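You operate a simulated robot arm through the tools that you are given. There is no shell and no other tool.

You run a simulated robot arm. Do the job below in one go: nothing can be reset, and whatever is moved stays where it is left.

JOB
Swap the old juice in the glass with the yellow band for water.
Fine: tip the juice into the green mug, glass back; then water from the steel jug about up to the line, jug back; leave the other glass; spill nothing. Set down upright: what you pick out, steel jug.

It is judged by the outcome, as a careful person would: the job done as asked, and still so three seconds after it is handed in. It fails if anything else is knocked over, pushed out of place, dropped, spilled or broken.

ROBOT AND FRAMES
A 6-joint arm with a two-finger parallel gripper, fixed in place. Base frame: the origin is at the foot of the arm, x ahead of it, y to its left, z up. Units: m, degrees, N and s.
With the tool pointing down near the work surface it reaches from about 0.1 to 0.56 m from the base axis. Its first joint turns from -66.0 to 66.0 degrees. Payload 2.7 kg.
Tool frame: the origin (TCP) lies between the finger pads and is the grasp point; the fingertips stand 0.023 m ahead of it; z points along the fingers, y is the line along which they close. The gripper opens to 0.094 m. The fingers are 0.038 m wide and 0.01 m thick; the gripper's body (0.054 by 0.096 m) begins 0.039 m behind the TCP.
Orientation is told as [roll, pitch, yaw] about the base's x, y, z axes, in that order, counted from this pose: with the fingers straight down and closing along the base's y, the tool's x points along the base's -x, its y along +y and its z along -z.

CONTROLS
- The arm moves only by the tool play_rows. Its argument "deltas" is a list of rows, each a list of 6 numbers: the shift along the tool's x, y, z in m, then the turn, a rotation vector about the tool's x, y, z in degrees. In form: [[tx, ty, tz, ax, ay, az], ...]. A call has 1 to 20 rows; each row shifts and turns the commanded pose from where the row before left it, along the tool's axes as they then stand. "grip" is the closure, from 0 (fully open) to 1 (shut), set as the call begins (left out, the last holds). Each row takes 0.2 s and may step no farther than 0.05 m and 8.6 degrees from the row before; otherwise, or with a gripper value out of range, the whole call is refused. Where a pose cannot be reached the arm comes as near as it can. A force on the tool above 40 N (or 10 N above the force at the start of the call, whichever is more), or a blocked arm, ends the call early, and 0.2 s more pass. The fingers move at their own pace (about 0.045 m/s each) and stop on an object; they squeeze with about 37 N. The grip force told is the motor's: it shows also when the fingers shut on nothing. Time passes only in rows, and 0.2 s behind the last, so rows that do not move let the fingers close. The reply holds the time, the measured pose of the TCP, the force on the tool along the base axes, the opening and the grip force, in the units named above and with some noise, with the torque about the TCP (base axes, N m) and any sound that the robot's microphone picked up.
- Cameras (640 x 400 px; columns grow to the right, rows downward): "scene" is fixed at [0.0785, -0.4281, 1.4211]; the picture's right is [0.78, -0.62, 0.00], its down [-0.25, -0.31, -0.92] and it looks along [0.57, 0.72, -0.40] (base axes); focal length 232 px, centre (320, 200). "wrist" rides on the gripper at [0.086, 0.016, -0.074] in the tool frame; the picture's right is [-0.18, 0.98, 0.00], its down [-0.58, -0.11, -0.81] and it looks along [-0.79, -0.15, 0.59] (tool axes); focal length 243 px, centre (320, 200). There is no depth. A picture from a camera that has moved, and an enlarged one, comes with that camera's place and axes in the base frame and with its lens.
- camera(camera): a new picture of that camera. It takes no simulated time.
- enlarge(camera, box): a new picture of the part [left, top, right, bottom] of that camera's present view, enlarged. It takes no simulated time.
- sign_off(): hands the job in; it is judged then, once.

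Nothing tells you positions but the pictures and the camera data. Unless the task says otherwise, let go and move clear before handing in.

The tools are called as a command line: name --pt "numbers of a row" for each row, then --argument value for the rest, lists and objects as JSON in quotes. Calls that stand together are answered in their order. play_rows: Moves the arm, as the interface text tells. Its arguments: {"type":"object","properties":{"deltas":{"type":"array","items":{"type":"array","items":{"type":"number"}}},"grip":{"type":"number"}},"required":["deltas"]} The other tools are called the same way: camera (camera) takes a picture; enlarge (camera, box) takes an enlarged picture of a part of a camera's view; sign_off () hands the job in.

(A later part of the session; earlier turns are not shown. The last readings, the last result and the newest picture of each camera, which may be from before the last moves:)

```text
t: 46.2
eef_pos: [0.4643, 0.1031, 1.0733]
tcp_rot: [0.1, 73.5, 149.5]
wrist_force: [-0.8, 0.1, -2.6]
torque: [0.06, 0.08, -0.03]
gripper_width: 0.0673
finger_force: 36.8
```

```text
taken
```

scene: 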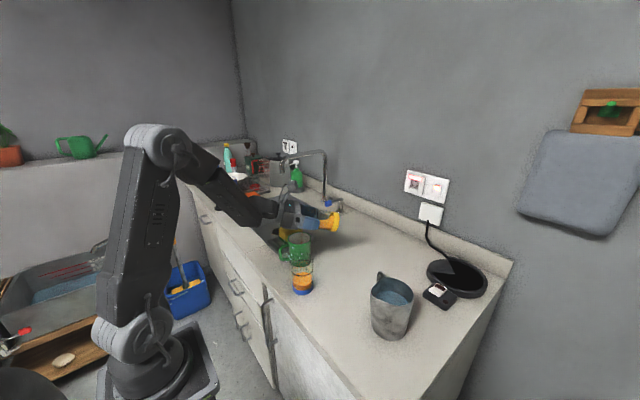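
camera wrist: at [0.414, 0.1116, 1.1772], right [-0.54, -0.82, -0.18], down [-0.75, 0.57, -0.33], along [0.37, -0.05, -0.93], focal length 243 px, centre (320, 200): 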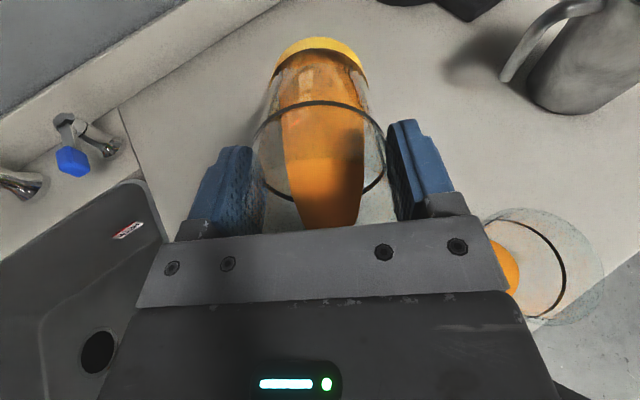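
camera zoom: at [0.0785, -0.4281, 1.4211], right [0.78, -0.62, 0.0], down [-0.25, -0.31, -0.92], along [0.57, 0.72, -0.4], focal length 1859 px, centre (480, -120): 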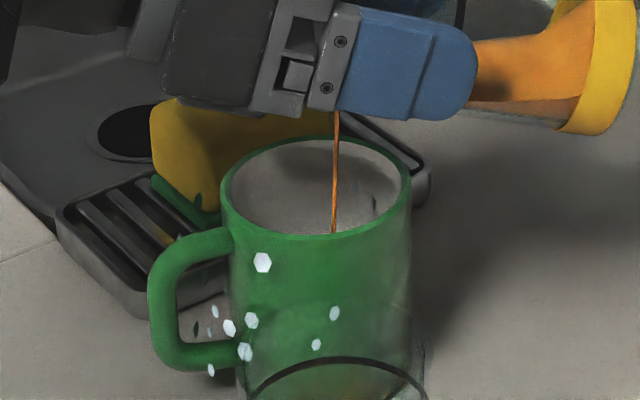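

The stream lands inside the mug. The white hexagons look like they're floating in front of the mug, so I'll hold still briefly and look again to see what they do.

play_rows --pt "0 0 0 0 0 0"

enlarge --camera "scene" --box '[270, 215, 330, 275]'

enlarge --camera "scene" --box '[270, 240, 430, 350]'

```text
t: 46.6
eef_pos: [0.465, 0.103, 1.0746]
tcp_rot: [0.1, 73.5, 149.5]
wrist_force: [0.2, -0.5, -2.8]
torque: [0.01, 0.1, 0.02]
gripper_width: 0.0672
finger_force: 37.0
```

```text
6.67 times, centred on (300, 245) of scene
camera zoom: at [0.0785, -0.4281, 1.4211], right [0.78, -0.62, 0.0], down [-0.25, -0.31, -0.92], along [0.57, 0.72, -0.4], focal length 1549 px, centre (453, -100)
```

zoom: 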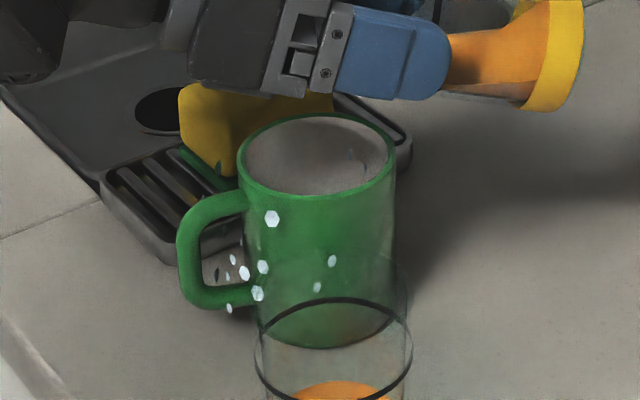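

```text
3.64 times, centred on (350, 295) of scene
camera zoom: at [0.0785, -0.4281, 1.4211], right [0.78, -0.62, 0.0], down [-0.25, -0.31, -0.92], along [0.57, 0.72, -0.4], focal length 845 px, centre (211, -146)
```

zoom: 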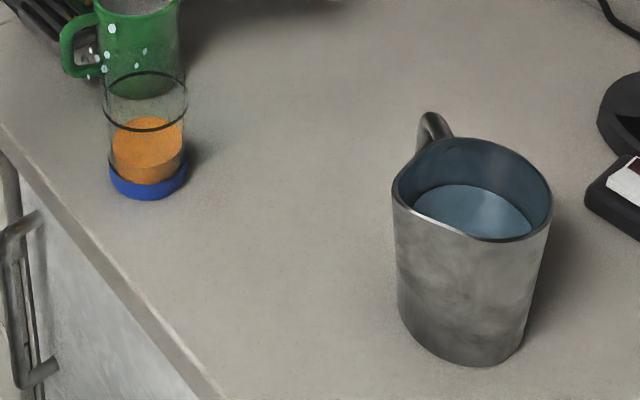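

The flecks are static for now. I'll tilt one more degree and compare, to see whether they grow with the pour or are only a visual effect.

play_rows --pt "0.00037 0 -0.00059 0 1 0" --pt "0.00037 0 -0.00059 0 1 0"

enlarge --camera "scene" --box '[270, 215, 330, 275]'

enlarge --camera "scene" --box '[285, 225, 305, 260]'

```text
t: 47.2
eef_pos: [0.4626, 0.105, 1.0747]
tcp_rot: [0.0, 75.6, 149.6]
wrist_force: [-0.7, 0.5, -2.3]
torque: [0.02, 0.11, -0.03]
gripper_width: 0.0672
finger_force: 36.9
```

```text
6.67 times, centred on (300, 245) of scene
camera zoom: at [0.0785, -0.4281, 1.4211], right [0.78, -0.62, 0.0], down [-0.25, -0.31, -0.92], along [0.57, 0.72, -0.4], focal length 1549 px, centre (453, -100)
```

zoom: 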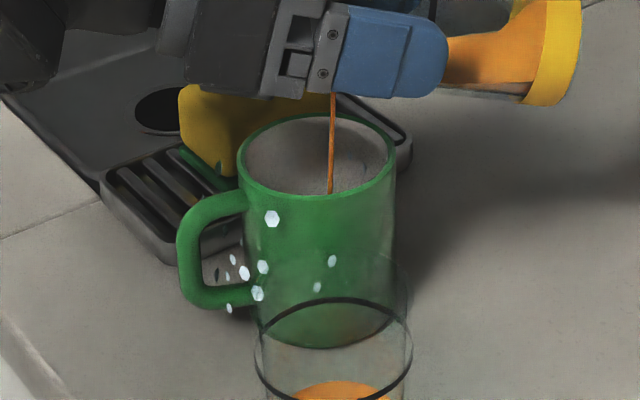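

```text
11.43 times, centred on (295, 242) of scene
camera zoom: at [0.0785, -0.4281, 1.4211], right [0.78, -0.62, 0.0], down [-0.25, -0.31, -0.92], along [0.57, 0.72, -0.4], focal length 2655 px, centre (606, -286)
```

zoom: 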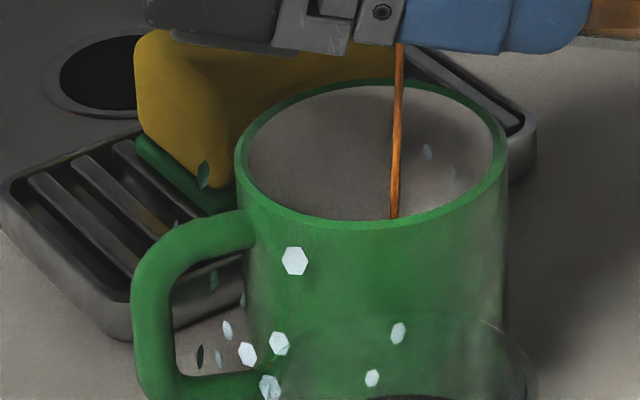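

The flecks haven't changed in number or position while more juice poured, and all the juice goes into the mug. I take them to be a visual effect. I'll continue the slow pour and keep watching.

play_rows --pt "0.00037 0 -0.00059 0 1 0" --pt "0.00037 0 -0.00059 0 1 0" --pt "0.00037 0 -0.00059 0 1 0" --pt "0.00037 0 -0.00059 0 1 0" --pt "0.00037 0 -0.00059 0 1 0"

enlarge --camera "scene" --box '[260, 195, 340, 275]'

camera --camera "wrist"

```text
t: 48.4
eef_pos: [0.4605, 0.1048, 1.0777]
tcp_rot: [0.1, 80.4, 149.7]
wrist_force: [-0.2, 0.1, -2.4]
torque: [0.1, 0.11, -0.03]
gripper_width: 0.0673
finger_force: 37.1
```

```text
5.00 times, centred on (300, 235) of scene
camera zoom: at [0.0785, -0.4281, 1.4211], right [0.78, -0.62, 0.0], down [-0.25, -0.31, -0.92], along [0.57, 0.72, -0.4], focal length 1162 px, centre (420, 25)
```

zoom: 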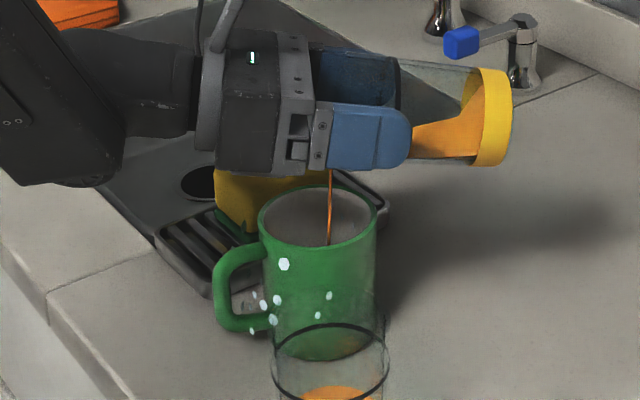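

```text
taken
camera wrist: at [0.4, 0.1198, 1.1748], right [-0.53, -0.83, -0.18], down [-0.71, 0.55, -0.44], along [0.47, -0.1, -0.88], focal length 243 px, centre (320, 200)
```

wrist: 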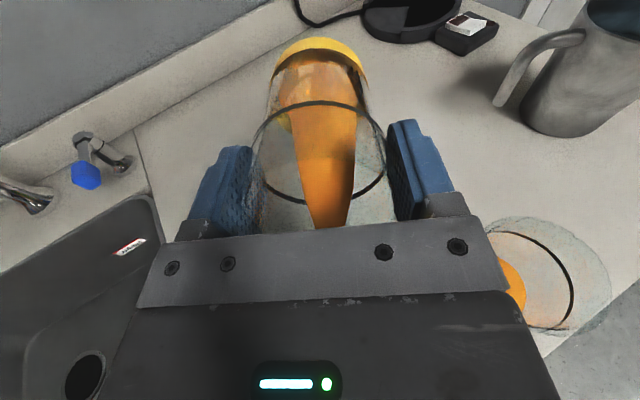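

The pour is steady and inside the mug. I'll continue tilting past horizontal.

play_rows --pt "0.00037 0 -0.00059 0 1 0" --pt "0.00037 0 -0.00059 0 1 0" --pt "0.00037 0 -0.00059 0 1 0" --pt "0.00037 0 -0.00059 0 1 0" --pt "0.00037 0 -0.00059 0 1 0" --pt "0.00037 0 -0.00059 0 1 0" --pt "0.00037 0 -0.00059 0 1 0" --pt "0.00037 0 -0.00059 0 1 0"

enlarge --camera "scene" --box '[260, 195, 340, 275]'

camera --camera "wrist"

```text
t: 50.2
eef_pos: [0.4566, 0.1077, 1.0811]
tcp_rot: [0.7, 88.5, 150.1]
wrist_force: [0.4, 0.6, -1.7]
torque: [0.05, 0.06, 0.0]
gripper_width: 0.0675
finger_force: 36.5
```

```text
5.00 times, centred on (300, 235) of scene
camera zoom: at [0.0785, -0.4281, 1.4211], right [0.78, -0.62, 0.0], down [-0.25, -0.31, -0.92], along [0.57, 0.72, -0.4], focal length 1162 px, centre (420, 25)
```

zoom: 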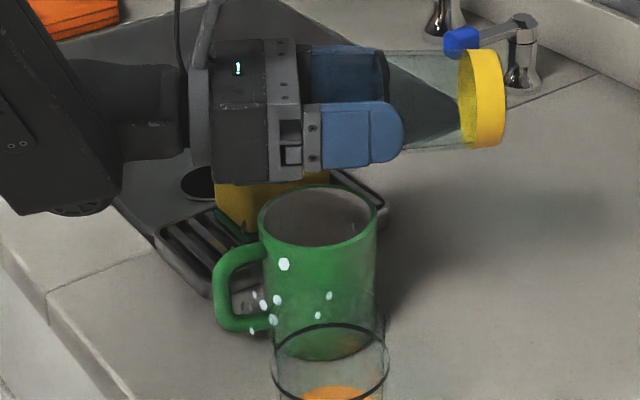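

```text
taken
camera wrist: at [0.385, 0.1287, 1.1689], right [-0.5, -0.84, -0.18], down [-0.65, 0.51, -0.56], along [0.57, -0.16, -0.81], focal length 243 px, centre (320, 200)
```

wrist: 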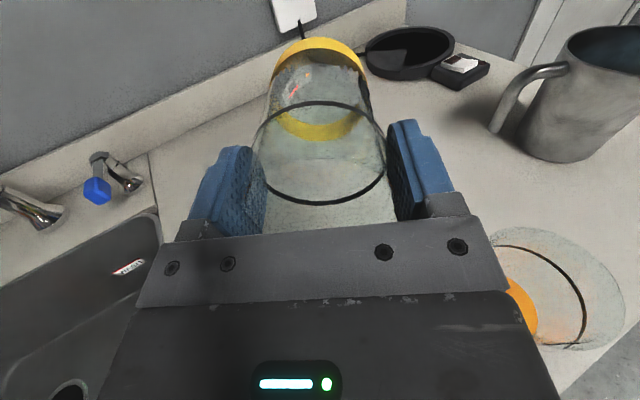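

The glass is empty. I'll tip it about 9° more for the last drops, hold, then check the mug.

play_rows --pt "0.00055 0 -0.00089 0 1.5 0" --pt "0.00055 0 -0.00089 0 1.5 0" --pt "0.00055 0 -0.00089 0 1.5 0" --pt "0.00055 0 -0.00089 0 1.5 0" --pt "0.00055 0 -0.00089 0 1.5 0" --pt "0.00055 0 -0.00089 0 1.5 0" --pt "0 0 0 0 0 0" --pt "0 0 0 0 0 0" --pt "0 0 0 0 0 0" --pt "0 0 0 0 0 0" --pt "0 0 0 0 0 0"

enlarge --camera "scene" --box '[260, 195, 340, 275]'

enlarge --camera "wrist" --box '[220, 20, 420, 230]'

```text
t: 52.6
eef_pos: [0.4508, 0.1106, 1.0844]
tcp_rot: [179.8, 82.6, -30.6]
wrist_force: [0.5, -0.4, -2.0]
torque: [0.06, 0.09, 0.01]
gripper_width: 0.0672
finger_force: 37.0
```

```text
5.00 times, centred on (300, 235) of scene
camera zoom: at [0.0785, -0.4281, 1.4211], right [0.78, -0.62, 0.0], down [-0.25, -0.31, -0.92], along [0.57, 0.72, -0.4], focal length 1162 px, centre (420, 25)
```

zoom: 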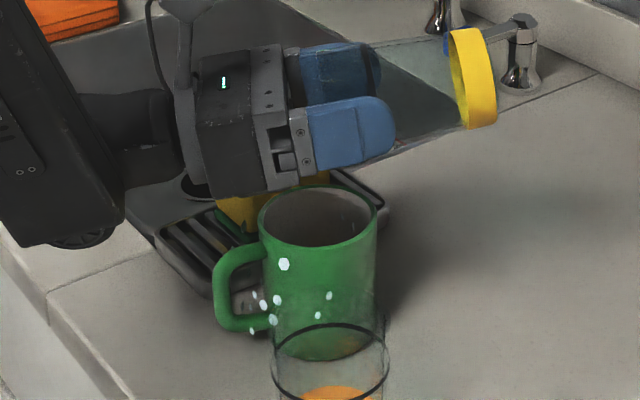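

```text
1.90 times, centred on (320, 125) of wrist
camera zoom: at [0.3687, 0.1375, 1.1598], right [-0.48, -0.86, -0.18], down [-0.57, 0.46, -0.68], along [0.67, -0.22, -0.71], focal length 462 px, centre (320, 343)
```

zoom: 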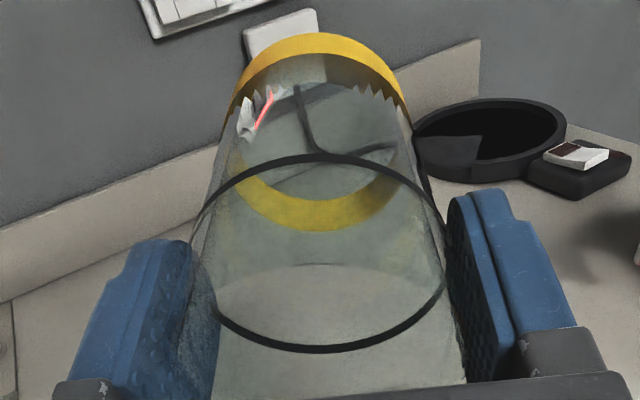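

The glass is empty and all the juice is in the mug. I'll raise it and bring it back upright.

play_rows --pt "0.0198 0 0.0026 0 0 0" --pt "0.0198 0 0.0026 0 0 0" --pt "0.0198 0 0.0026 0 0 0" --pt "0.0198 0 0.0026 0 0 0" --pt "0 0 0 0 -7.5 0" --pt "0 0 0 0 -7.5 0" --pt "0 0 0 0 -7.5 0" --pt "0 0 0 0 -7.5 0" --pt "0 0 0 0 -7.5 0" --pt "0 0 0 0 -7.5 0" --pt "0 0 0 0 -7.5 0" --pt "0 0 0 0 -7.5 0" --pt "0 0 0 0 -7.5 0" --pt "0 0 0 0 -7.5 0" --pt "0 0 0 0 -7.5 0" --pt "0 0 0 0 -7.5 0" --pt "0 0 0 0 -7.5 0" --pt "0 0 0 0 0 0"

camera --camera "wrist"

enlarge --camera "scene" --box '[260, 195, 340, 275]'

```text
t: 56.4
eef_pos: [0.4527, 0.1095, 1.164]
tcp_rot: [0.0, 0.0, 149.5]
wrist_force: [0.4, -0.9, -2.5]
torque: [-0.04, 0.0, 0.01]
gripper_width: 0.0673
finger_force: 37.1
```

```text
taken
camera wrist: at [0.5175, 0.0503, 1.2384], right [-0.66, -0.75, 0.0], down [-0.44, 0.39, 0.81], along [-0.61, 0.53, -0.59], focal length 243 px, centre (320, 200)
```

wrist: 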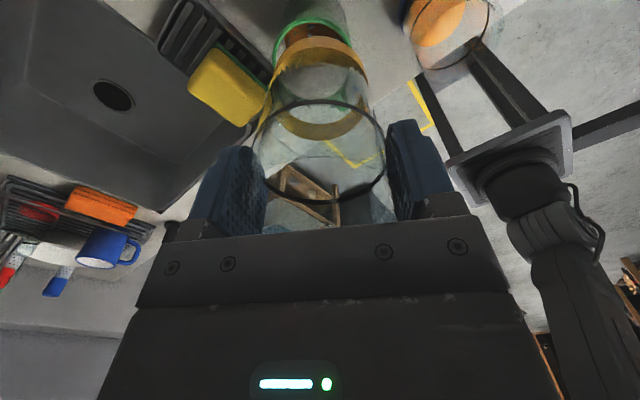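

```text
5.00 times, centred on (300, 235) of scene
camera zoom: at [0.0785, -0.4281, 1.4211], right [0.78, -0.62, 0.0], down [-0.25, -0.31, -0.92], along [0.57, 0.72, -0.4], focal length 1162 px, centre (420, 25)
```

zoom: 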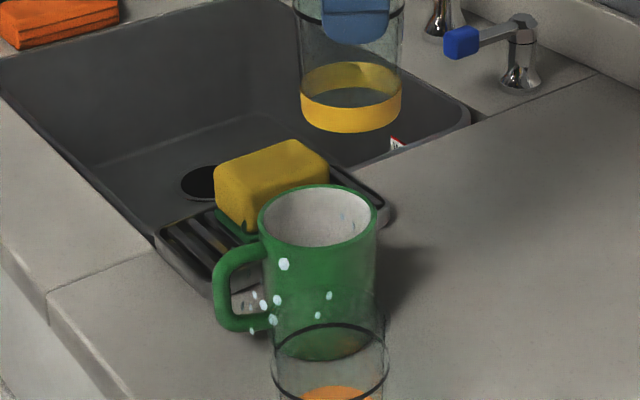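

The juice is in the mug and the glass is upright. I'll carry the glass back over its original spot.

play_rows --pt "0.0024 0.0135 0 0 0 0" --pt "0.00476 0.02704 0 0 0 0" --pt "0.00476 0.02704 0 0 0 0" --pt "0.00476 0.02704 0 0 0 0" --pt "0.00476 0.02704 0 0 0 0" --pt "0.00476 0.02704 0 0 0 0" --pt "0.00476 0.02704 0 0 0 0" --pt "0.00476 0.02704 0 0 0 0" --pt "0.0024 0.0135 0 0 0 0" --pt "0 0 0.03 0 0 0" --pt "0 0 0.03 0 0 0" --pt "0 0 0 0 0 0"

camera --camera "wrist"

enlarge --camera "scene" --box '[270, 210, 390, 330]'

```text
t: 59.0
eef_pos: [0.3733, -0.0946, 1.1045]
tcp_rot: [-0.1, 0.1, 149.5]
wrist_force: [0.1, -0.2, -2.2]
torque: [0.03, -0.01, 0.01]
gripper_width: 0.0668
finger_force: 36.2
```

```text
taken
camera wrist: at [0.4393, -0.1536, 1.1793], right [-0.66, -0.75, 0.0], down [-0.45, 0.39, 0.81], along [-0.61, 0.53, -0.59], focal length 243 px, centre (320, 200)
```

wrist: 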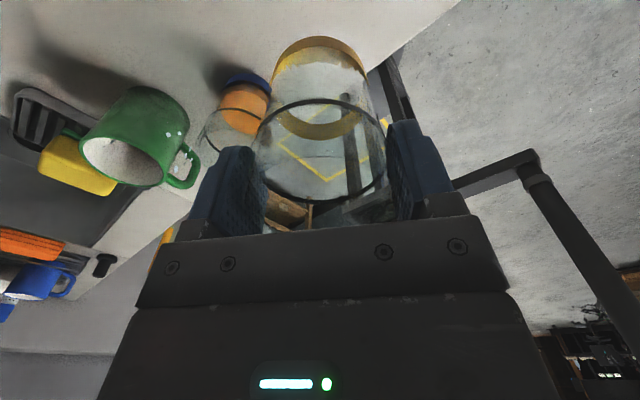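

```text
3.33 times, centred on (330, 270) of scene
camera zoom: at [0.0785, -0.4282, 1.4211], right [0.78, -0.62, 0.0], down [-0.25, -0.31, -0.92], along [0.57, 0.72, -0.4], focal length 774 px, centre (287, -33)
```

zoom: 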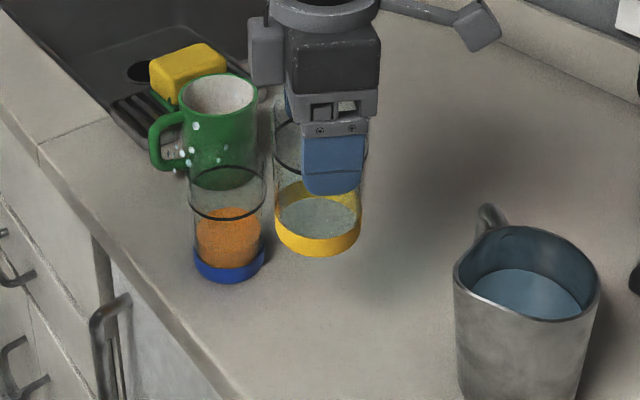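

The wrist camera also shows some specks near the mug's handle. I'll zoom to see what they are.

enlarge --camera "wrist" --box '[120, 90, 220, 200]'

enlarge --camera "scene" --box '[280, 225, 320, 265]'

```text
3.64 times, centred on (170, 145) of wrist
camera zoom: at [0.4393, -0.1536, 1.1793], right [-0.66, -0.75, 0.0], down [-0.45, 0.39, 0.81], along [-0.61, 0.53, -0.59], focal length 882 px, centre (866, 400)
```

zoom: 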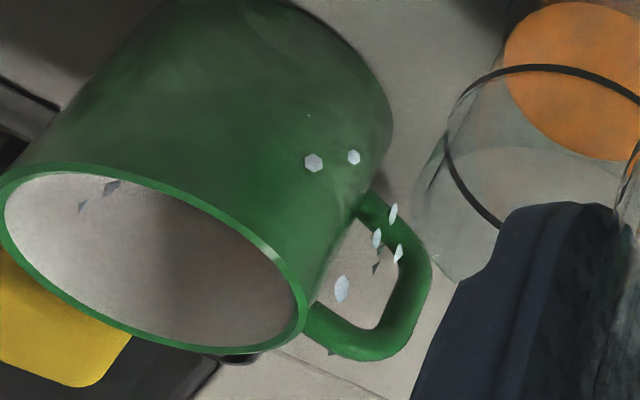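

```text
10.00 times, centred on (300, 245) of scene
camera zoom: at [0.0785, -0.4282, 1.4211], right [0.78, -0.62, 0.0], down [-0.25, -0.31, -0.92], along [0.57, 0.72, -0.4], focal length 2323 px, centre (520, -250)
```

zoom: 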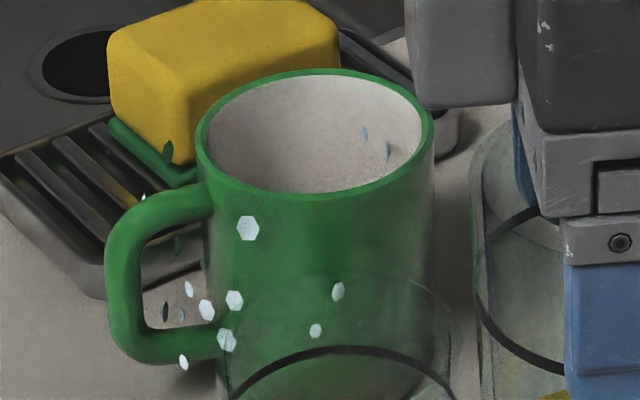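

The specks are a few tiny discs on the outer mug wall and around its handle. They haven't changed since before most of the pour, and they aren't juice-coloured. I'll go on and set the glass back down gently at its original spot.

play_rows --pt "0.002 0 0.02 0 0 0" --pt "0 0 0.03 0 0 0" --pt "0 0 0.03 0 0 0" --pt "0 0 0.018 0 0 0" --pt "0 0 0.008 0 0 0" --pt "0 0 0.004 0 0 0" --pt "0 0 0 0 0 0"

```text
t: 60.6
eef_pos: [0.3765, -0.0986, 0.9952]
tcp_rot: [0.1, 0.0, 149.6]
wrist_force: [-0.8, 0.8, -2.4]
torque: [0.02, 0.01, -0.02]
gripper_width: 0.0669
finger_force: 37.1
```

play_rows --pt "0 -0.001 0.002 0 0 0" --pt "0 0 0.002 0 0 0" --pt "0 0 0.001 0 0 0" --pt "0 0 0 0 0 0"

enlarge --camera "scene" --box '[290, 230, 370, 330]'

```text
t: 61.6
eef_pos: [0.3771, -0.097, 0.9898]
tcp_rot: [0.0, 0.0, 149.5]
wrist_force: [-0.5, 0.5, -1.8]
torque: [0.01, 0.03, 0.02]
gripper_width: 0.0671
finger_force: 37.1
```

```text
4.00 times, centred on (330, 280) of scene
camera zoom: at [0.0785, -0.4282, 1.4211], right [0.78, -0.62, 0.0], down [-0.25, -0.31, -0.92], along [0.57, 0.72, -0.4], focal length 929 px, centre (280, -120)
```

zoom: 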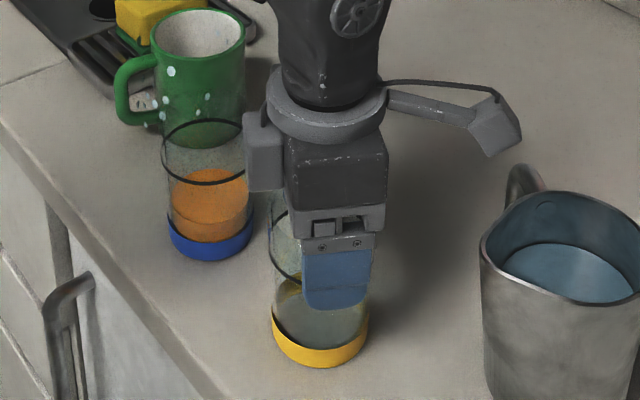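

The glass still seems to be hanging just above the counter. I'll go down a millimetre at a time.

play_rows --pt "0 0 0.001 0 0 0" --pt "0 0 0 0 0 0"

play_rows --pt "0 0 0.001 0 0 0" --pt "0 0 0 0 0 0"

```text
t: 62.2
eef_pos: [0.3766, -0.0963, 0.9902]
tcp_rot: [0.0, 0.1, 149.5]
wrist_force: [-0.6, -0.1, 10.6]
torque: [-0.12, 0.32, 0.09]
gripper_width: 0.0668
finger_force: 37.3
```

```text
t: 62.8
eef_pos: [0.3768, -0.0959, 0.9883]
tcp_rot: [0.0, 0.2, 149.5]
wrist_force: [-0.3, -1.5, 21.3]
torque: [-0.02, -0.01, 0.31]
gripper_width: 0.0667
finger_force: 37.1
```

The glass is on the counter. I'll ease off a touch and open.

play_rows --pt "0 0 -0.0015 0 0 0" --pt "0 0 0 0 0 0"

play_rows --pt "0 0 0 0 0 0" --pt "0 0 0 0 0 0" --pt "0 0 0 0 0 0" --pt "0 0 0 0 0 0" --grip 0

play_rows --pt "0 0 -0.01 0 0 0" --pt "0 0 -0.03 0 0 0" --pt "0 0 -0.04 0 0 0" --pt "0 0 -0.04 0 0 0" --pt "0 0 -0.04 0 0 0" --pt "0 0 -0.04 0 0 0"

enlarge --camera "scene" --box '[260, 210, 420, 350]'

```text
t: 63.4
eef_pos: [0.3765, -0.0959, 0.9885]
tcp_rot: [0.1, -0.1, 149.4]
wrist_force: [3.2, -0.7, 6.5]
torque: [-0.17, -0.37, 0.05]
gripper_width: 0.0663
finger_force: 37.0
```

```text
t: 64.4
eef_pos: [0.3762, -0.0959, 0.9894]
tcp_rot: [0.0, 0.1, 149.5]
wrist_force: [0.2, 0.1, 0.4]
torque: [-0.01, 0.04, -0.01]
gripper_width: 0.0941
finger_force: 0.1
```

```text
t: 65.8
eef_pos: [0.3772, -0.0957, 1.1878]
tcp_rot: [0.0, -0.1, 149.5]
wrist_force: [0.2, -0.3, -0.1]
torque: [-0.01, 0.0, 0.04]
gripper_width: 0.0941
finger_force: 0.0
```

```text
2.86 times, centred on (340, 280) of scene
camera zoom: at [0.0785, -0.4281, 1.4211], right [0.78, -0.62, 0.0], down [-0.25, -0.31, -0.92], along [0.57, 0.72, -0.4], focal length 664 px, centre (263, -29)
```

zoom: 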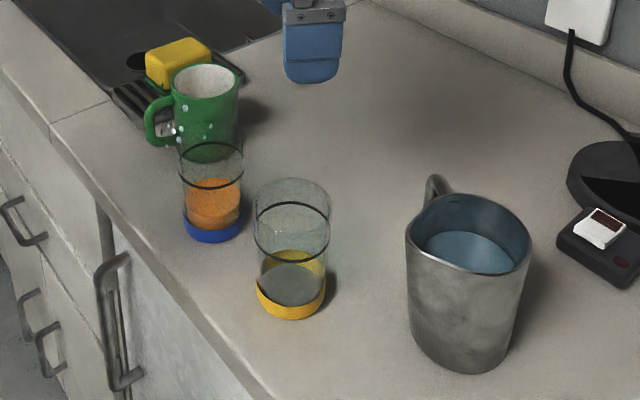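

The yellow-band glass stands back in its place, empty. Next is the jug: I'll turn the wrist on to about yaw 188° (closing along azimuth ≈98°, between handle and lip) with the camera on the outer side, testing the joint's range here first.

play_rows --pt "0 0 -0.02 0 0 -7.7" --pt "0 0 -0.02 0 0 -7.7" --pt "0 0 0 0 0 -7.7" --pt "0 0 0 0 0 -7.7" --pt "0 0 0 0 0 -7.7"

```text
t: 67.0
eef_pos: [0.3638, 0.0442, 1.2244]
tcp_rot: [0.5, 0.1, -172.7]
wrist_force: [0.1, 0.5, 0.5]
torque: [0.0, 0.0, 0.02]
gripper_width: 0.0941
finger_force: 0.1
out of reach, approached as far as the arm can: row 3, 4, 5
```

That hits the wrist's turn limit (~180°). I'll unwind it the other way to the equivalent yaw ≈ -172°, staying high.

play_rows --pt "0 0 0 0 0 8.5" --pt "0 0 0 0 0 8.5" --pt "0 0 0 0 0 8.5" --pt "0 0 0 0 0 8.5" --pt "0 0 0 0 0 8.5" --pt "0 0 0 0 0 8.5" --pt "0 0 0 0 0 8.5" --pt "0 0 0 0 0 8.5" --pt "0 0 0 0 0 8.5" --pt "0 0 0 0 0 8.5" --pt "0 0 0 0 0 8.5" --pt "0 0 0 0 0 8.5" --pt "0 0 0 0 0 8.5" --pt "0 0 0 0 0 8.5" --pt "0 0 0 0 0 8.5" --pt "0 0 0 0 0 8.5" --pt "0 0 0 0 0 8.5" --pt "0 0 0 0 0 8.5" --pt "0 0 0 0 0 8.5" --pt "0 0 0 0 0 8.5"

play_rows --pt "0 0 0 0 0 8.5" --pt "0 0 0 0 0 8.5" --pt "0 0 0 0 0 8.5"

```text
t: 71.2
eef_pos: [0.3638, 0.0447, 1.2248]
tcp_rot: [0.1, 0.0, 17.8]
wrist_force: [-0.7, 0.1, 0.1]
torque: [0.01, -0.02, -0.03]
gripper_width: 0.0941
finger_force: 0.1
```

```text
t: 72.0
eef_pos: [0.3647, 0.0433, 1.2246]
tcp_rot: [0.0, 0.0, -7.7]
wrist_force: [-0.3, 0.2, 0.0]
torque: [0.01, -0.04, 0.0]
gripper_width: 0.0941
finger_force: 0.1
```

Unwound to yaw ≈ -8°. On the way I'll take a close frontal view of the jug to pin down its centre along the closing direction.

play_rows --pt "-0.0014 -0.0372 0 0 0 0" --pt "-0.0014 -0.0372 0 0 0 0" --pt "-0.0014 -0.0372 0 0 0 0" --pt "-0.0014 -0.0372 0 0 0 0" --pt "-0.0014 -0.0372 0 0 0 0" --pt "-0.0014 -0.0372 0 0 0 0" --pt "-0.0014 -0.0372 0 0 0 0" --pt "0 0 0.032 0 0 0" --pt "0 0 0.032 0 0 0" --pt "0 0 0.032 0 0 0" --pt "0 0 0 0 0 0"

camera --camera "wrist"

enlarge --camera "wrist" --box '[230, 40, 430, 220]'

```text
t: 74.4
eef_pos: [0.3406, -0.2154, 1.1271]
tcp_rot: [0.0, 0.1, -7.4]
wrist_force: [-0.3, 0.1, 0.0]
torque: [-0.03, -0.02, -0.01]
gripper_width: 0.0939
finger_force: 0.1
```

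```text
taken
camera wrist: at [0.2553, -0.1884, 1.2013], right [0.31, 0.95, 0.0], down [0.56, -0.18, 0.81], along [0.77, -0.25, -0.59], focal length 243 px, centre (320, 200)
```

wrist: 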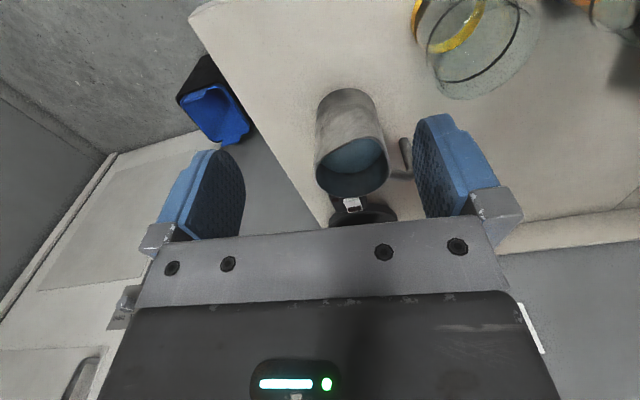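

```text
2.22 times, centred on (330, 130) of wrist
camera zoom: at [0.2553, -0.1884, 1.2013], right [0.31, 0.95, 0.0], down [0.56, -0.18, 0.81], along [0.77, -0.25, -0.59], focal length 539 px, centre (298, 356)
```

zoom: 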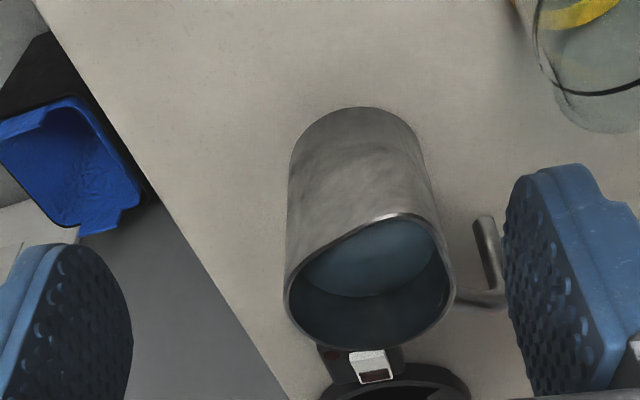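

The jug centre comes out near (0.458,-0.216), about 0.0845 m wide, with its rim at ≈1.02, its lip toward azimuth ≈141° and its handle toward ≈60–65°. I'll close along azimuth ≈106°. First I'll raise, turn to yaw -164°, and rehearse the pouring tilt high above the glass with an empty gripper.

play_rows --pt "0 0 -0.04 0 0 8.235" --pt "0 0 -0.04 0 0 8.235" --pt "0 0 -0.04 0 0 8.235" --pt "0 0 0 0 0 8.235" --pt "0 0 0 0 0 8.235" --pt "0 0 0 0 0 8.235" --pt "0 0 0 0 0 8.235" --pt "0 0 0 0 0 8.235" --pt "0 0 0 0 0 8.235" --pt "0 0 0 0 0 8.235" --pt "0 0 0 0 0 8.235" --pt "0 0 0 0 0 8.235" --pt "0 0 0 0 0 8.235" --pt "0 0 0 0 0 8.235" --pt "0 0 0 0 0 8.235" --pt "0 0 0 0 0 8.235" --pt "0 0 0 0 0 8.235" --pt "0 0 0 0 0 8.235" --pt "0 0 0 0 0 8.235" --pt "0 0 0 0 0 0"

play_rows --pt "0.033 -0.0193 0 0 0 0" --pt "0.033 -0.0193 0 0 0 0" --pt "0.033 -0.0193 0 0 0 0" --pt "0 0 0 -5.73 4.02 0" --pt "0 0 0 -5.73 4.02 0" --pt "0 0 0 -5.73 4.02 0" --pt "0 0 0 -5.73 4.02 0" --pt "0 0 0 -5.73 4.02 0" --pt "0 0 0 -5.73 4.02 0" --pt "0 0 0 -5.73 4.02 0" --pt "0 0 0 -5.73 4.02 0" --pt "0 0 0 -5.73 4.02 0" --pt "0 0 0 -5.73 4.02 0" --pt "0 0 0 0 0 0"

camera --camera "scene"

camera --camera "wrist"

```text
t: 78.6
eef_pos: [0.3389, -0.2143, 1.2492]
tcp_rot: [0.0, -0.1, -163.9]
wrist_force: [-0.7, 0.6, -0.5]
torque: [0.0, -0.01, 0.05]
gripper_width: 0.0937
finger_force: 0.0
```

```text
t: 81.6
eef_pos: [0.3876, -0.2444, 1.3386]
tcp_rot: [65.3, 32.4, -141.9]
wrist_force: [0.4, 0.1, -0.3]
torque: [0.03, -0.03, 0.01]
gripper_width: 0.0939
finger_force: 0.1
out of reach, approached as far as the arm can: row 9, 10, 11, 12, 13
```

```text
taken
```

scene: 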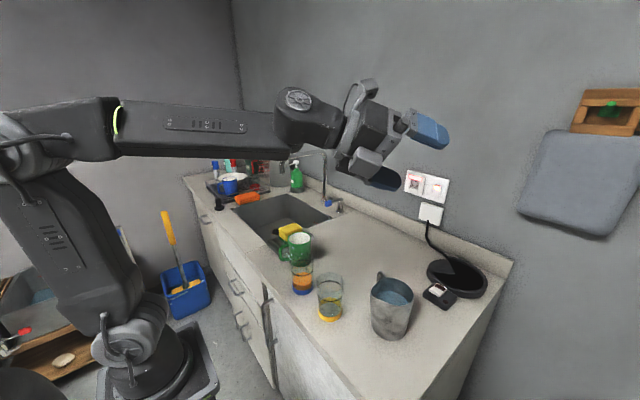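

```text
taken
camera wrist: at [0.3865, -0.1681, 1.4242], right [-0.25, -0.71, 0.65], down [-0.97, 0.23, -0.11], along [-0.07, -0.66, -0.75], focal length 243 px, centre (320, 200)
```

wrist: 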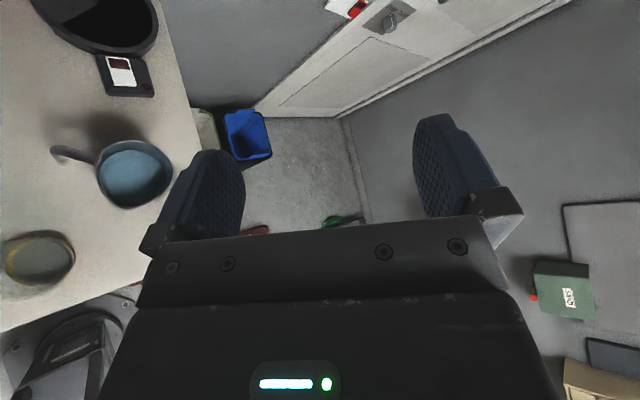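

The tilt runs into a wrist limit in that direction. Pouring straight back along the arm's own plane, with the jug turned about 25° once held, should avoid it. I'll level out and rehearse that.

play_rows --pt "0 0 0 5.73 -4.02 0" --pt "0 0 0 5.73 -4.02 0" --pt "0 0 0 5.73 -4.02 0" --pt "0 0 0 5.73 -4.02 0" --pt "0 0 0 5.73 -4.02 0" --pt "0 0 0 5.73 -4.02 0" --pt "0 0 0 5.73 -4.02 0"

```text
t: 83.2
eef_pos: [0.3863, -0.2436, 1.3379]
tcp_rot: [17.4, 11.8, -162.0]
wrist_force: [0.3, 0.1, -0.2]
torque: [-0.03, -0.03, -0.02]
gripper_width: 0.0936
finger_force: 0.1
```

play_rows --pt "0 0 0 5.73 -4.02 0" --pt "0 0 0 5.73 -4.02 0" --pt "0 0 0 5.73 -4.02 0" --pt "0 0 0 0 0 -8.233" --pt "0 0 0 0 0 -8.233" --pt "0 0 0 0 0 -8.233" --pt "0 0 0 0 0 0"

```text
t: 84.8
eef_pos: [0.3762, -0.2385, 1.3165]
tcp_rot: [0.0, 0.0, -139.0]
wrist_force: [-0.3, 0.1, 0.0]
torque: [0.06, -0.03, 0.03]
gripper_width: 0.0943
finger_force: 0.0
out of reach, approached as far as the arm can: row 3
```

play_rows --pt "0.025 -0.0123 0.0293 0 0 0" --pt "0.025 -0.0123 0.0293 0 0 0" --pt "0.025 -0.0123 0.0293 0 0 0" --pt "0.025 -0.0123 0.0293 0 0 0" --pt "0.025 -0.0123 0.0293 0 0 0" --pt "0 0 0 -5.73 4.02 0" --pt "0 0 0 -5.73 4.02 0" --pt "0 0 0 -5.73 4.02 0" --pt "0 0 0 -5.73 4.02 0" --pt "0 0 0 -5.73 4.02 0" --pt "0 0 0 -5.73 4.02 0" --pt "0 0 0 -5.73 4.02 0" --pt "0 0 0 -5.73 4.02 0" --pt "0 0 0 -5.73 4.02 0" --pt "0 0 0 -5.73 4.02 0" --pt "0 0 0 0 0 0"

camera --camera "scene"

camera --camera "wrist"

```text
t: 88.2
eef_pos: [0.4227, -0.1331, 1.199]
tcp_rot: [57.2, 30.9, -121.6]
wrist_force: [0.2, -0.3, -0.4]
torque: [0.01, -0.03, -0.01]
gripper_width: 0.094
finger_force: 0.0
out of reach, approached as far as the arm can: row 14, 15
```

```text
taken
```

scene: 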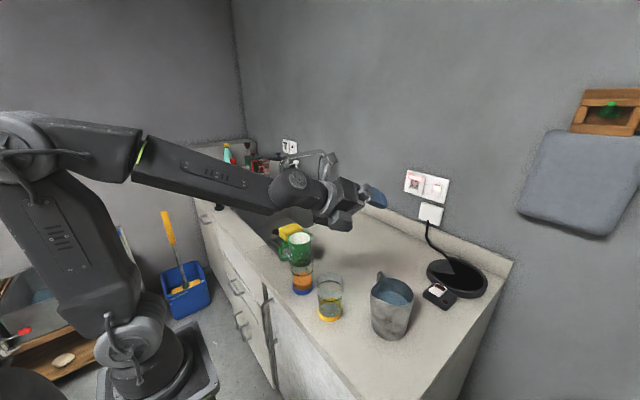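

```text
taken
camera wrist: at [0.3998, -0.0663, 1.2891], right [0.15, -0.77, 0.61], down [-0.98, -0.19, 0.0], along [0.12, -0.6, -0.79], focal length 243 px, centre (320, 200)
```

wrist: 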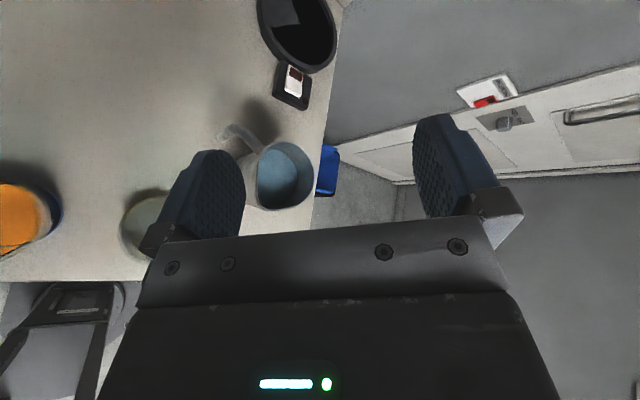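

Tilting in the plane also runs into a wrist limit at about 60°. By the same logic the other side should work: pouring toward azimuth ≈195°, with the tool pointing left of the arm plane. I'll level out, turn, and rehearse that one.

play_rows --pt "0 0 0 5.73 -4.02 0" --pt "0 0 0 5.73 -4.02 0" --pt "0 0 0 5.73 -4.02 0" --pt "0 0 0 5.73 -4.02 0" --pt "0 0 0 5.73 -4.02 0" --pt "0 0 0 5.73 -4.02 0" --pt "0 0 0 5.73 -4.02 0" --pt "0 0 0 5.73 -4.02 0" --pt "0 0 0 5.73 -4.02 0" --pt "0 0 0 5.73 -4.02 0" --pt "0 0 0 0 0 -7.25" --pt "0 0 0 0 0 -7.25" --pt "0 0 0 0 0 -7.25" --pt "0 0 0 0 0 -7.25" --pt "0 0 0 0 0 0"

```text
t: 91.4
eef_pos: [0.4218, -0.1404, 1.1995]
tcp_rot: [-5.2, -0.9, -110.8]
wrist_force: [0.1, 0.0, 0.8]
torque: [0.01, -0.01, -0.01]
gripper_width: 0.0939
finger_force: 0.0
out of reach, approached as far as the arm can: row 1
```

play_rows --pt "0 0 0 -5.2 0.9 0" --pt "0.0294 -0.0062 0 0 0 0" --pt "0.0294 -0.0062 0 0 0 0" --pt "0 0 0 0 0 0"

play_rows --pt "0 0 0 -5.73 4.02 0" --pt "0 0 0 -5.73 4.02 0" --pt "0 0 0 -5.73 4.02 0" --pt "0 0 0 -5.73 4.02 0" --pt "0 0 0 -5.73 4.02 0" --pt "0 0 0 -5.73 4.02 0" --pt "0 0 0 -5.73 4.02 0" --pt "0 0 0 -5.73 4.02 0" --pt "0 0 0 -5.73 4.02 0" --pt "0 0 0 -5.73 4.02 0" --pt "0 0 0 -5.73 4.02 0" --pt "0 0 0 0 0 0"

camera --camera "scene"

camera --camera "wrist"

```text
t: 92.4
eef_pos: [0.4315, -0.0787, 1.2004]
tcp_rot: [0.0, 0.0, -110.9]
wrist_force: [-0.4, -0.7, -0.2]
torque: [0.0, -0.03, 0.0]
gripper_width: 0.0941
finger_force: 0.1
```

```text
t: 95.0
eef_pos: [0.4321, -0.0806, 1.1989]
tcp_rot: [74.4, 34.0, -84.9]
wrist_force: [-0.1, -0.1, 0.7]
torque: [0.03, -0.01, -0.02]
gripper_width: 0.0939
finger_force: 0.0
```

```text
taken
```

scene: 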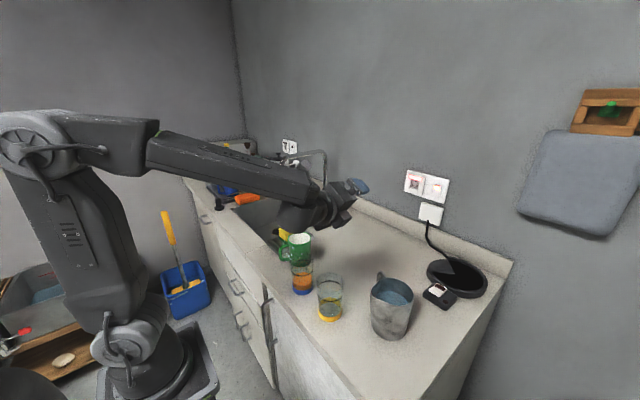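

```text
taken
camera wrist: at [0.3584, -0.0358, 1.2778], right [0.33, -0.65, 0.68], down [-0.75, -0.62, -0.23], along [0.57, -0.44, -0.69], focal length 243 px, centre (320, 200)
```

wrist: 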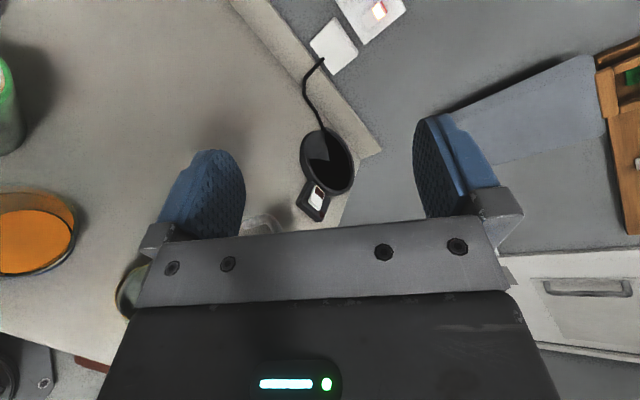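

That works: a full 77° tilt toward azimuth ≈195° is reachable. I'll lower the empty gripper to near pouring height to confirm it fits there too.

play_rows --pt "-0.0168 -0.024 0.0067 0 0 0" --pt "-0.0168 -0.024 0.0067 0 0 0" --pt "-0.0168 -0.024 0.0067 0 0 0" --pt "0 0 0 0 0 0"

enlarge --camera "scene" --box '[260, 180, 420, 320]'

```text
t: 96.0
eef_pos: [0.4315, -0.0803, 1.1103]
tcp_rot: [74.3, 34.1, -84.8]
wrist_force: [0.1, 0.0, 0.5]
torque: [0.0, 0.01, 0.02]
gripper_width: 0.094
finger_force: 0.0
```

```text
2.86 times, centred on (340, 250) of scene
camera zoom: at [0.0785, -0.4281, 1.4211], right [0.78, -0.62, 0.0], down [-0.25, -0.31, -0.92], along [0.57, 0.72, -0.4], focal length 664 px, centre (263, 57)
```

zoom: 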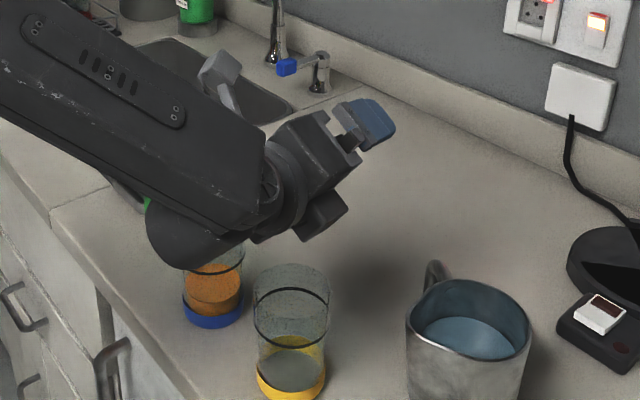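

The pouring pose is feasible and clear of the glass. I'll go back up, level out, and position above the jug.

play_rows --pt "0.0168 0.024 -0.0067 0 0 0" --pt "0.0168 0.024 -0.0067 0 0 0" --pt "0.0168 0.024 -0.0067 0 0 0" --pt "0 0 0 5.73 -4.02 0" --pt "0 0 0 5.73 -4.02 0" --pt "0 0 0 5.73 -4.02 0" --pt "0 0 0 5.73 -4.02 0" --pt "0 0 0 5.73 -4.02 0" --pt "0 0 0 5.73 -4.02 0" --pt "0 0 0 5.73 -4.02 0" --pt "0 0 0 5.73 -4.02 0" --pt "0 0 0 5.73 -4.02 0" --pt "0 0 0 5.73 -4.02 0" --pt "0 0 0 5.73 -4.02 0" --pt "0 0 0 0 0 0"

play_rows --pt "-0.0445 0.0191 0 0 0 0" --pt "-0.0445 0.0191 0 0 0 0" --pt "-0.0289 0.0118 0 0 0 0" --pt "0 0 0 0 0 7.6" --pt "0 0 0 0 0 7.6" --pt "0 0 0 0 0 7.6" --pt "0 0 0 0 0 7.6" --pt "0 0 0 0 0 7.6" --pt "0 0 0 0 0 7.6" --pt "0 0 0 0 0 7.6" --pt "0 0 0 0 0 0"

camera --camera "wrist"

enlarge --camera "scene" --box '[320, 190, 460, 350]'

```text
t: 99.2
eef_pos: [0.4321, -0.0796, 1.2005]
tcp_rot: [0.1, -0.1, -110.9]
wrist_force: [-0.8, 0.7, 0.5]
torque: [0.05, -0.01, 0.0]
gripper_width: 0.0939
finger_force: 0.0
```

```text
t: 101.6
eef_pos: [0.4362, -0.2078, 1.2001]
tcp_rot: [0.1, 0.0, -164.2]
wrist_force: [1.0, 0.7, -0.4]
torque: [0.0, 0.0, 0.03]
gripper_width: 0.0938
finger_force: 0.0
```

```text
taken
camera wrist: at [0.5233, -0.2015, 1.2756], right [0.09, -1.0, 0.0], down [-0.59, -0.05, 0.81], along [-0.8, -0.07, -0.59], focal length 243 px, centre (320, 200)
```

wrist: 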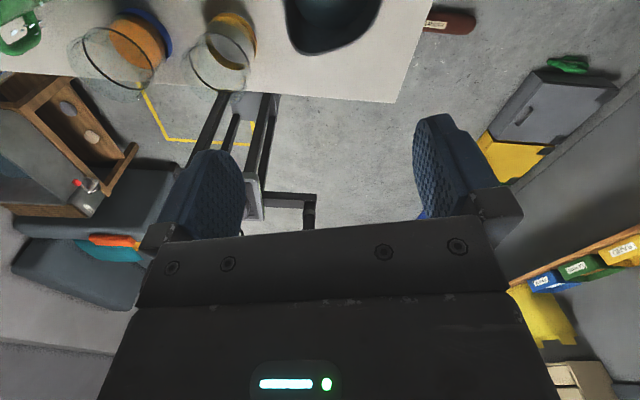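

```text
2.50 times, centred on (390, 270) of scene
camera zoom: at [0.0785, -0.4281, 1.4211], right [0.78, -0.62, 0.0], down [-0.25, -0.31, -0.92], along [0.57, 0.72, -0.4], focal length 581 px, centre (145, 25)
```

zoom: 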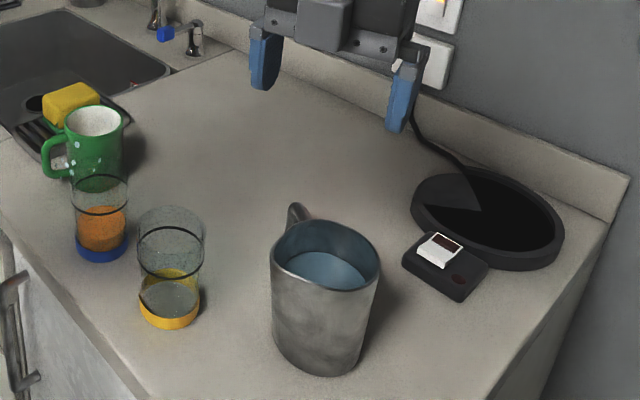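

I'm nearly above the jug. I'll align over its centre and descend to just above the rim, then check the centring between the fingers.

play_rows --pt "0.0094 0.007 0.02 0 0 0" --pt "0.0093 0.007 0.035 0 0 0" --pt "0 0 0.04 0 0 0" --pt "0 0 0.035 0 0 0" --pt "0 0 0.01 0 0 0" --pt "0 0 0 0 0 0"

camera --camera "wrist"

enlarge --camera "scene" --box '[340, 220, 450, 350]'

```text
t: 103.0
eef_pos: [0.4584, -0.2179, 1.0599]
tcp_rot: [0.0, 0.0, -164.0]
wrist_force: [0.2, 0.4, 0.0]
torque: [-0.02, -0.02, 0.01]
gripper_width: 0.094
finger_force: 0.0
```

```text
taken
camera wrist: at [0.545, -0.2095, 1.1338], right [0.09, -1.0, 0.0], down [-0.59, -0.05, 0.81], along [-0.8, -0.07, -0.59], focal length 243 px, centre (320, 200)
```

wrist: 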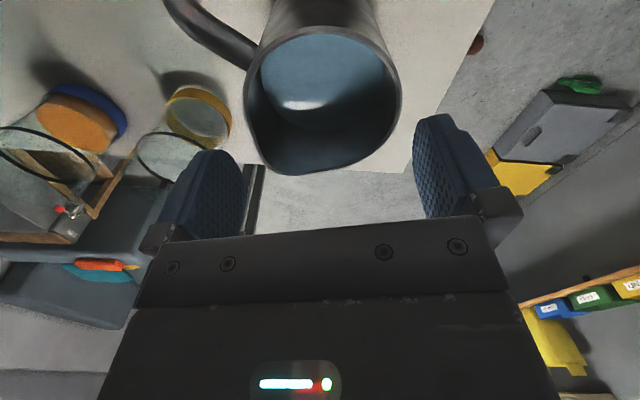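

```text
3.08 times, centred on (395, 285) of scene
camera zoom: at [0.0785, -0.4281, 1.4211], right [0.78, -0.62, 0.0], down [-0.25, -0.31, -0.92], along [0.57, 0.72, -0.4], focal length 715 px, centre (89, -62)
```

zoom: 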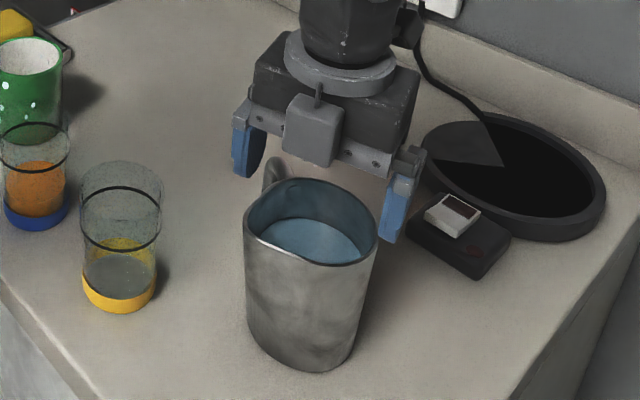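

I'm hovering just above the rim. I'll zoom in to measure the small centring error between the fingers.

enlarge --camera "wrist" --box '[220, 0, 440, 200]'

enlarge --camera "scene" --box '[360, 230, 430, 330]'

```text
2.00 times, centred on (330, 100) of wrist
camera zoom: at [0.545, -0.2095, 1.1338], right [0.09, -1.0, 0.0], down [-0.59, -0.05, 0.81], along [-0.8, -0.07, -0.59], focal length 485 px, centre (300, 400)
```

zoom: 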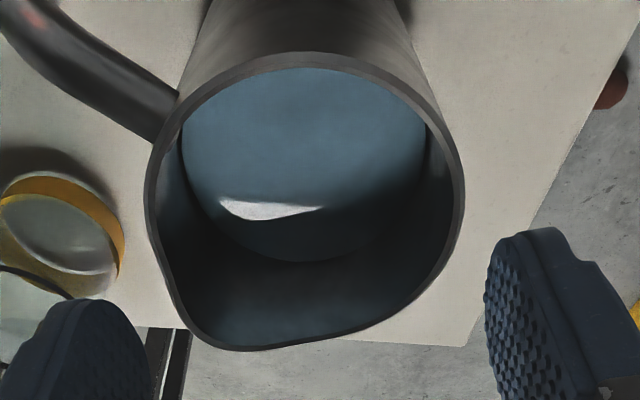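

```text
4.00 times, centred on (395, 280) of scene
camera zoom: at [0.0785, -0.4281, 1.4211], right [0.78, -0.62, 0.0], down [-0.25, -0.31, -0.92], along [0.57, 0.72, -0.4], focal length 929 px, centre (20, -120)
```

zoom: 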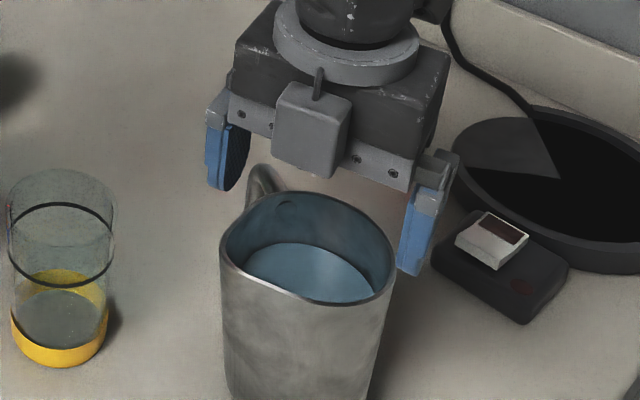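

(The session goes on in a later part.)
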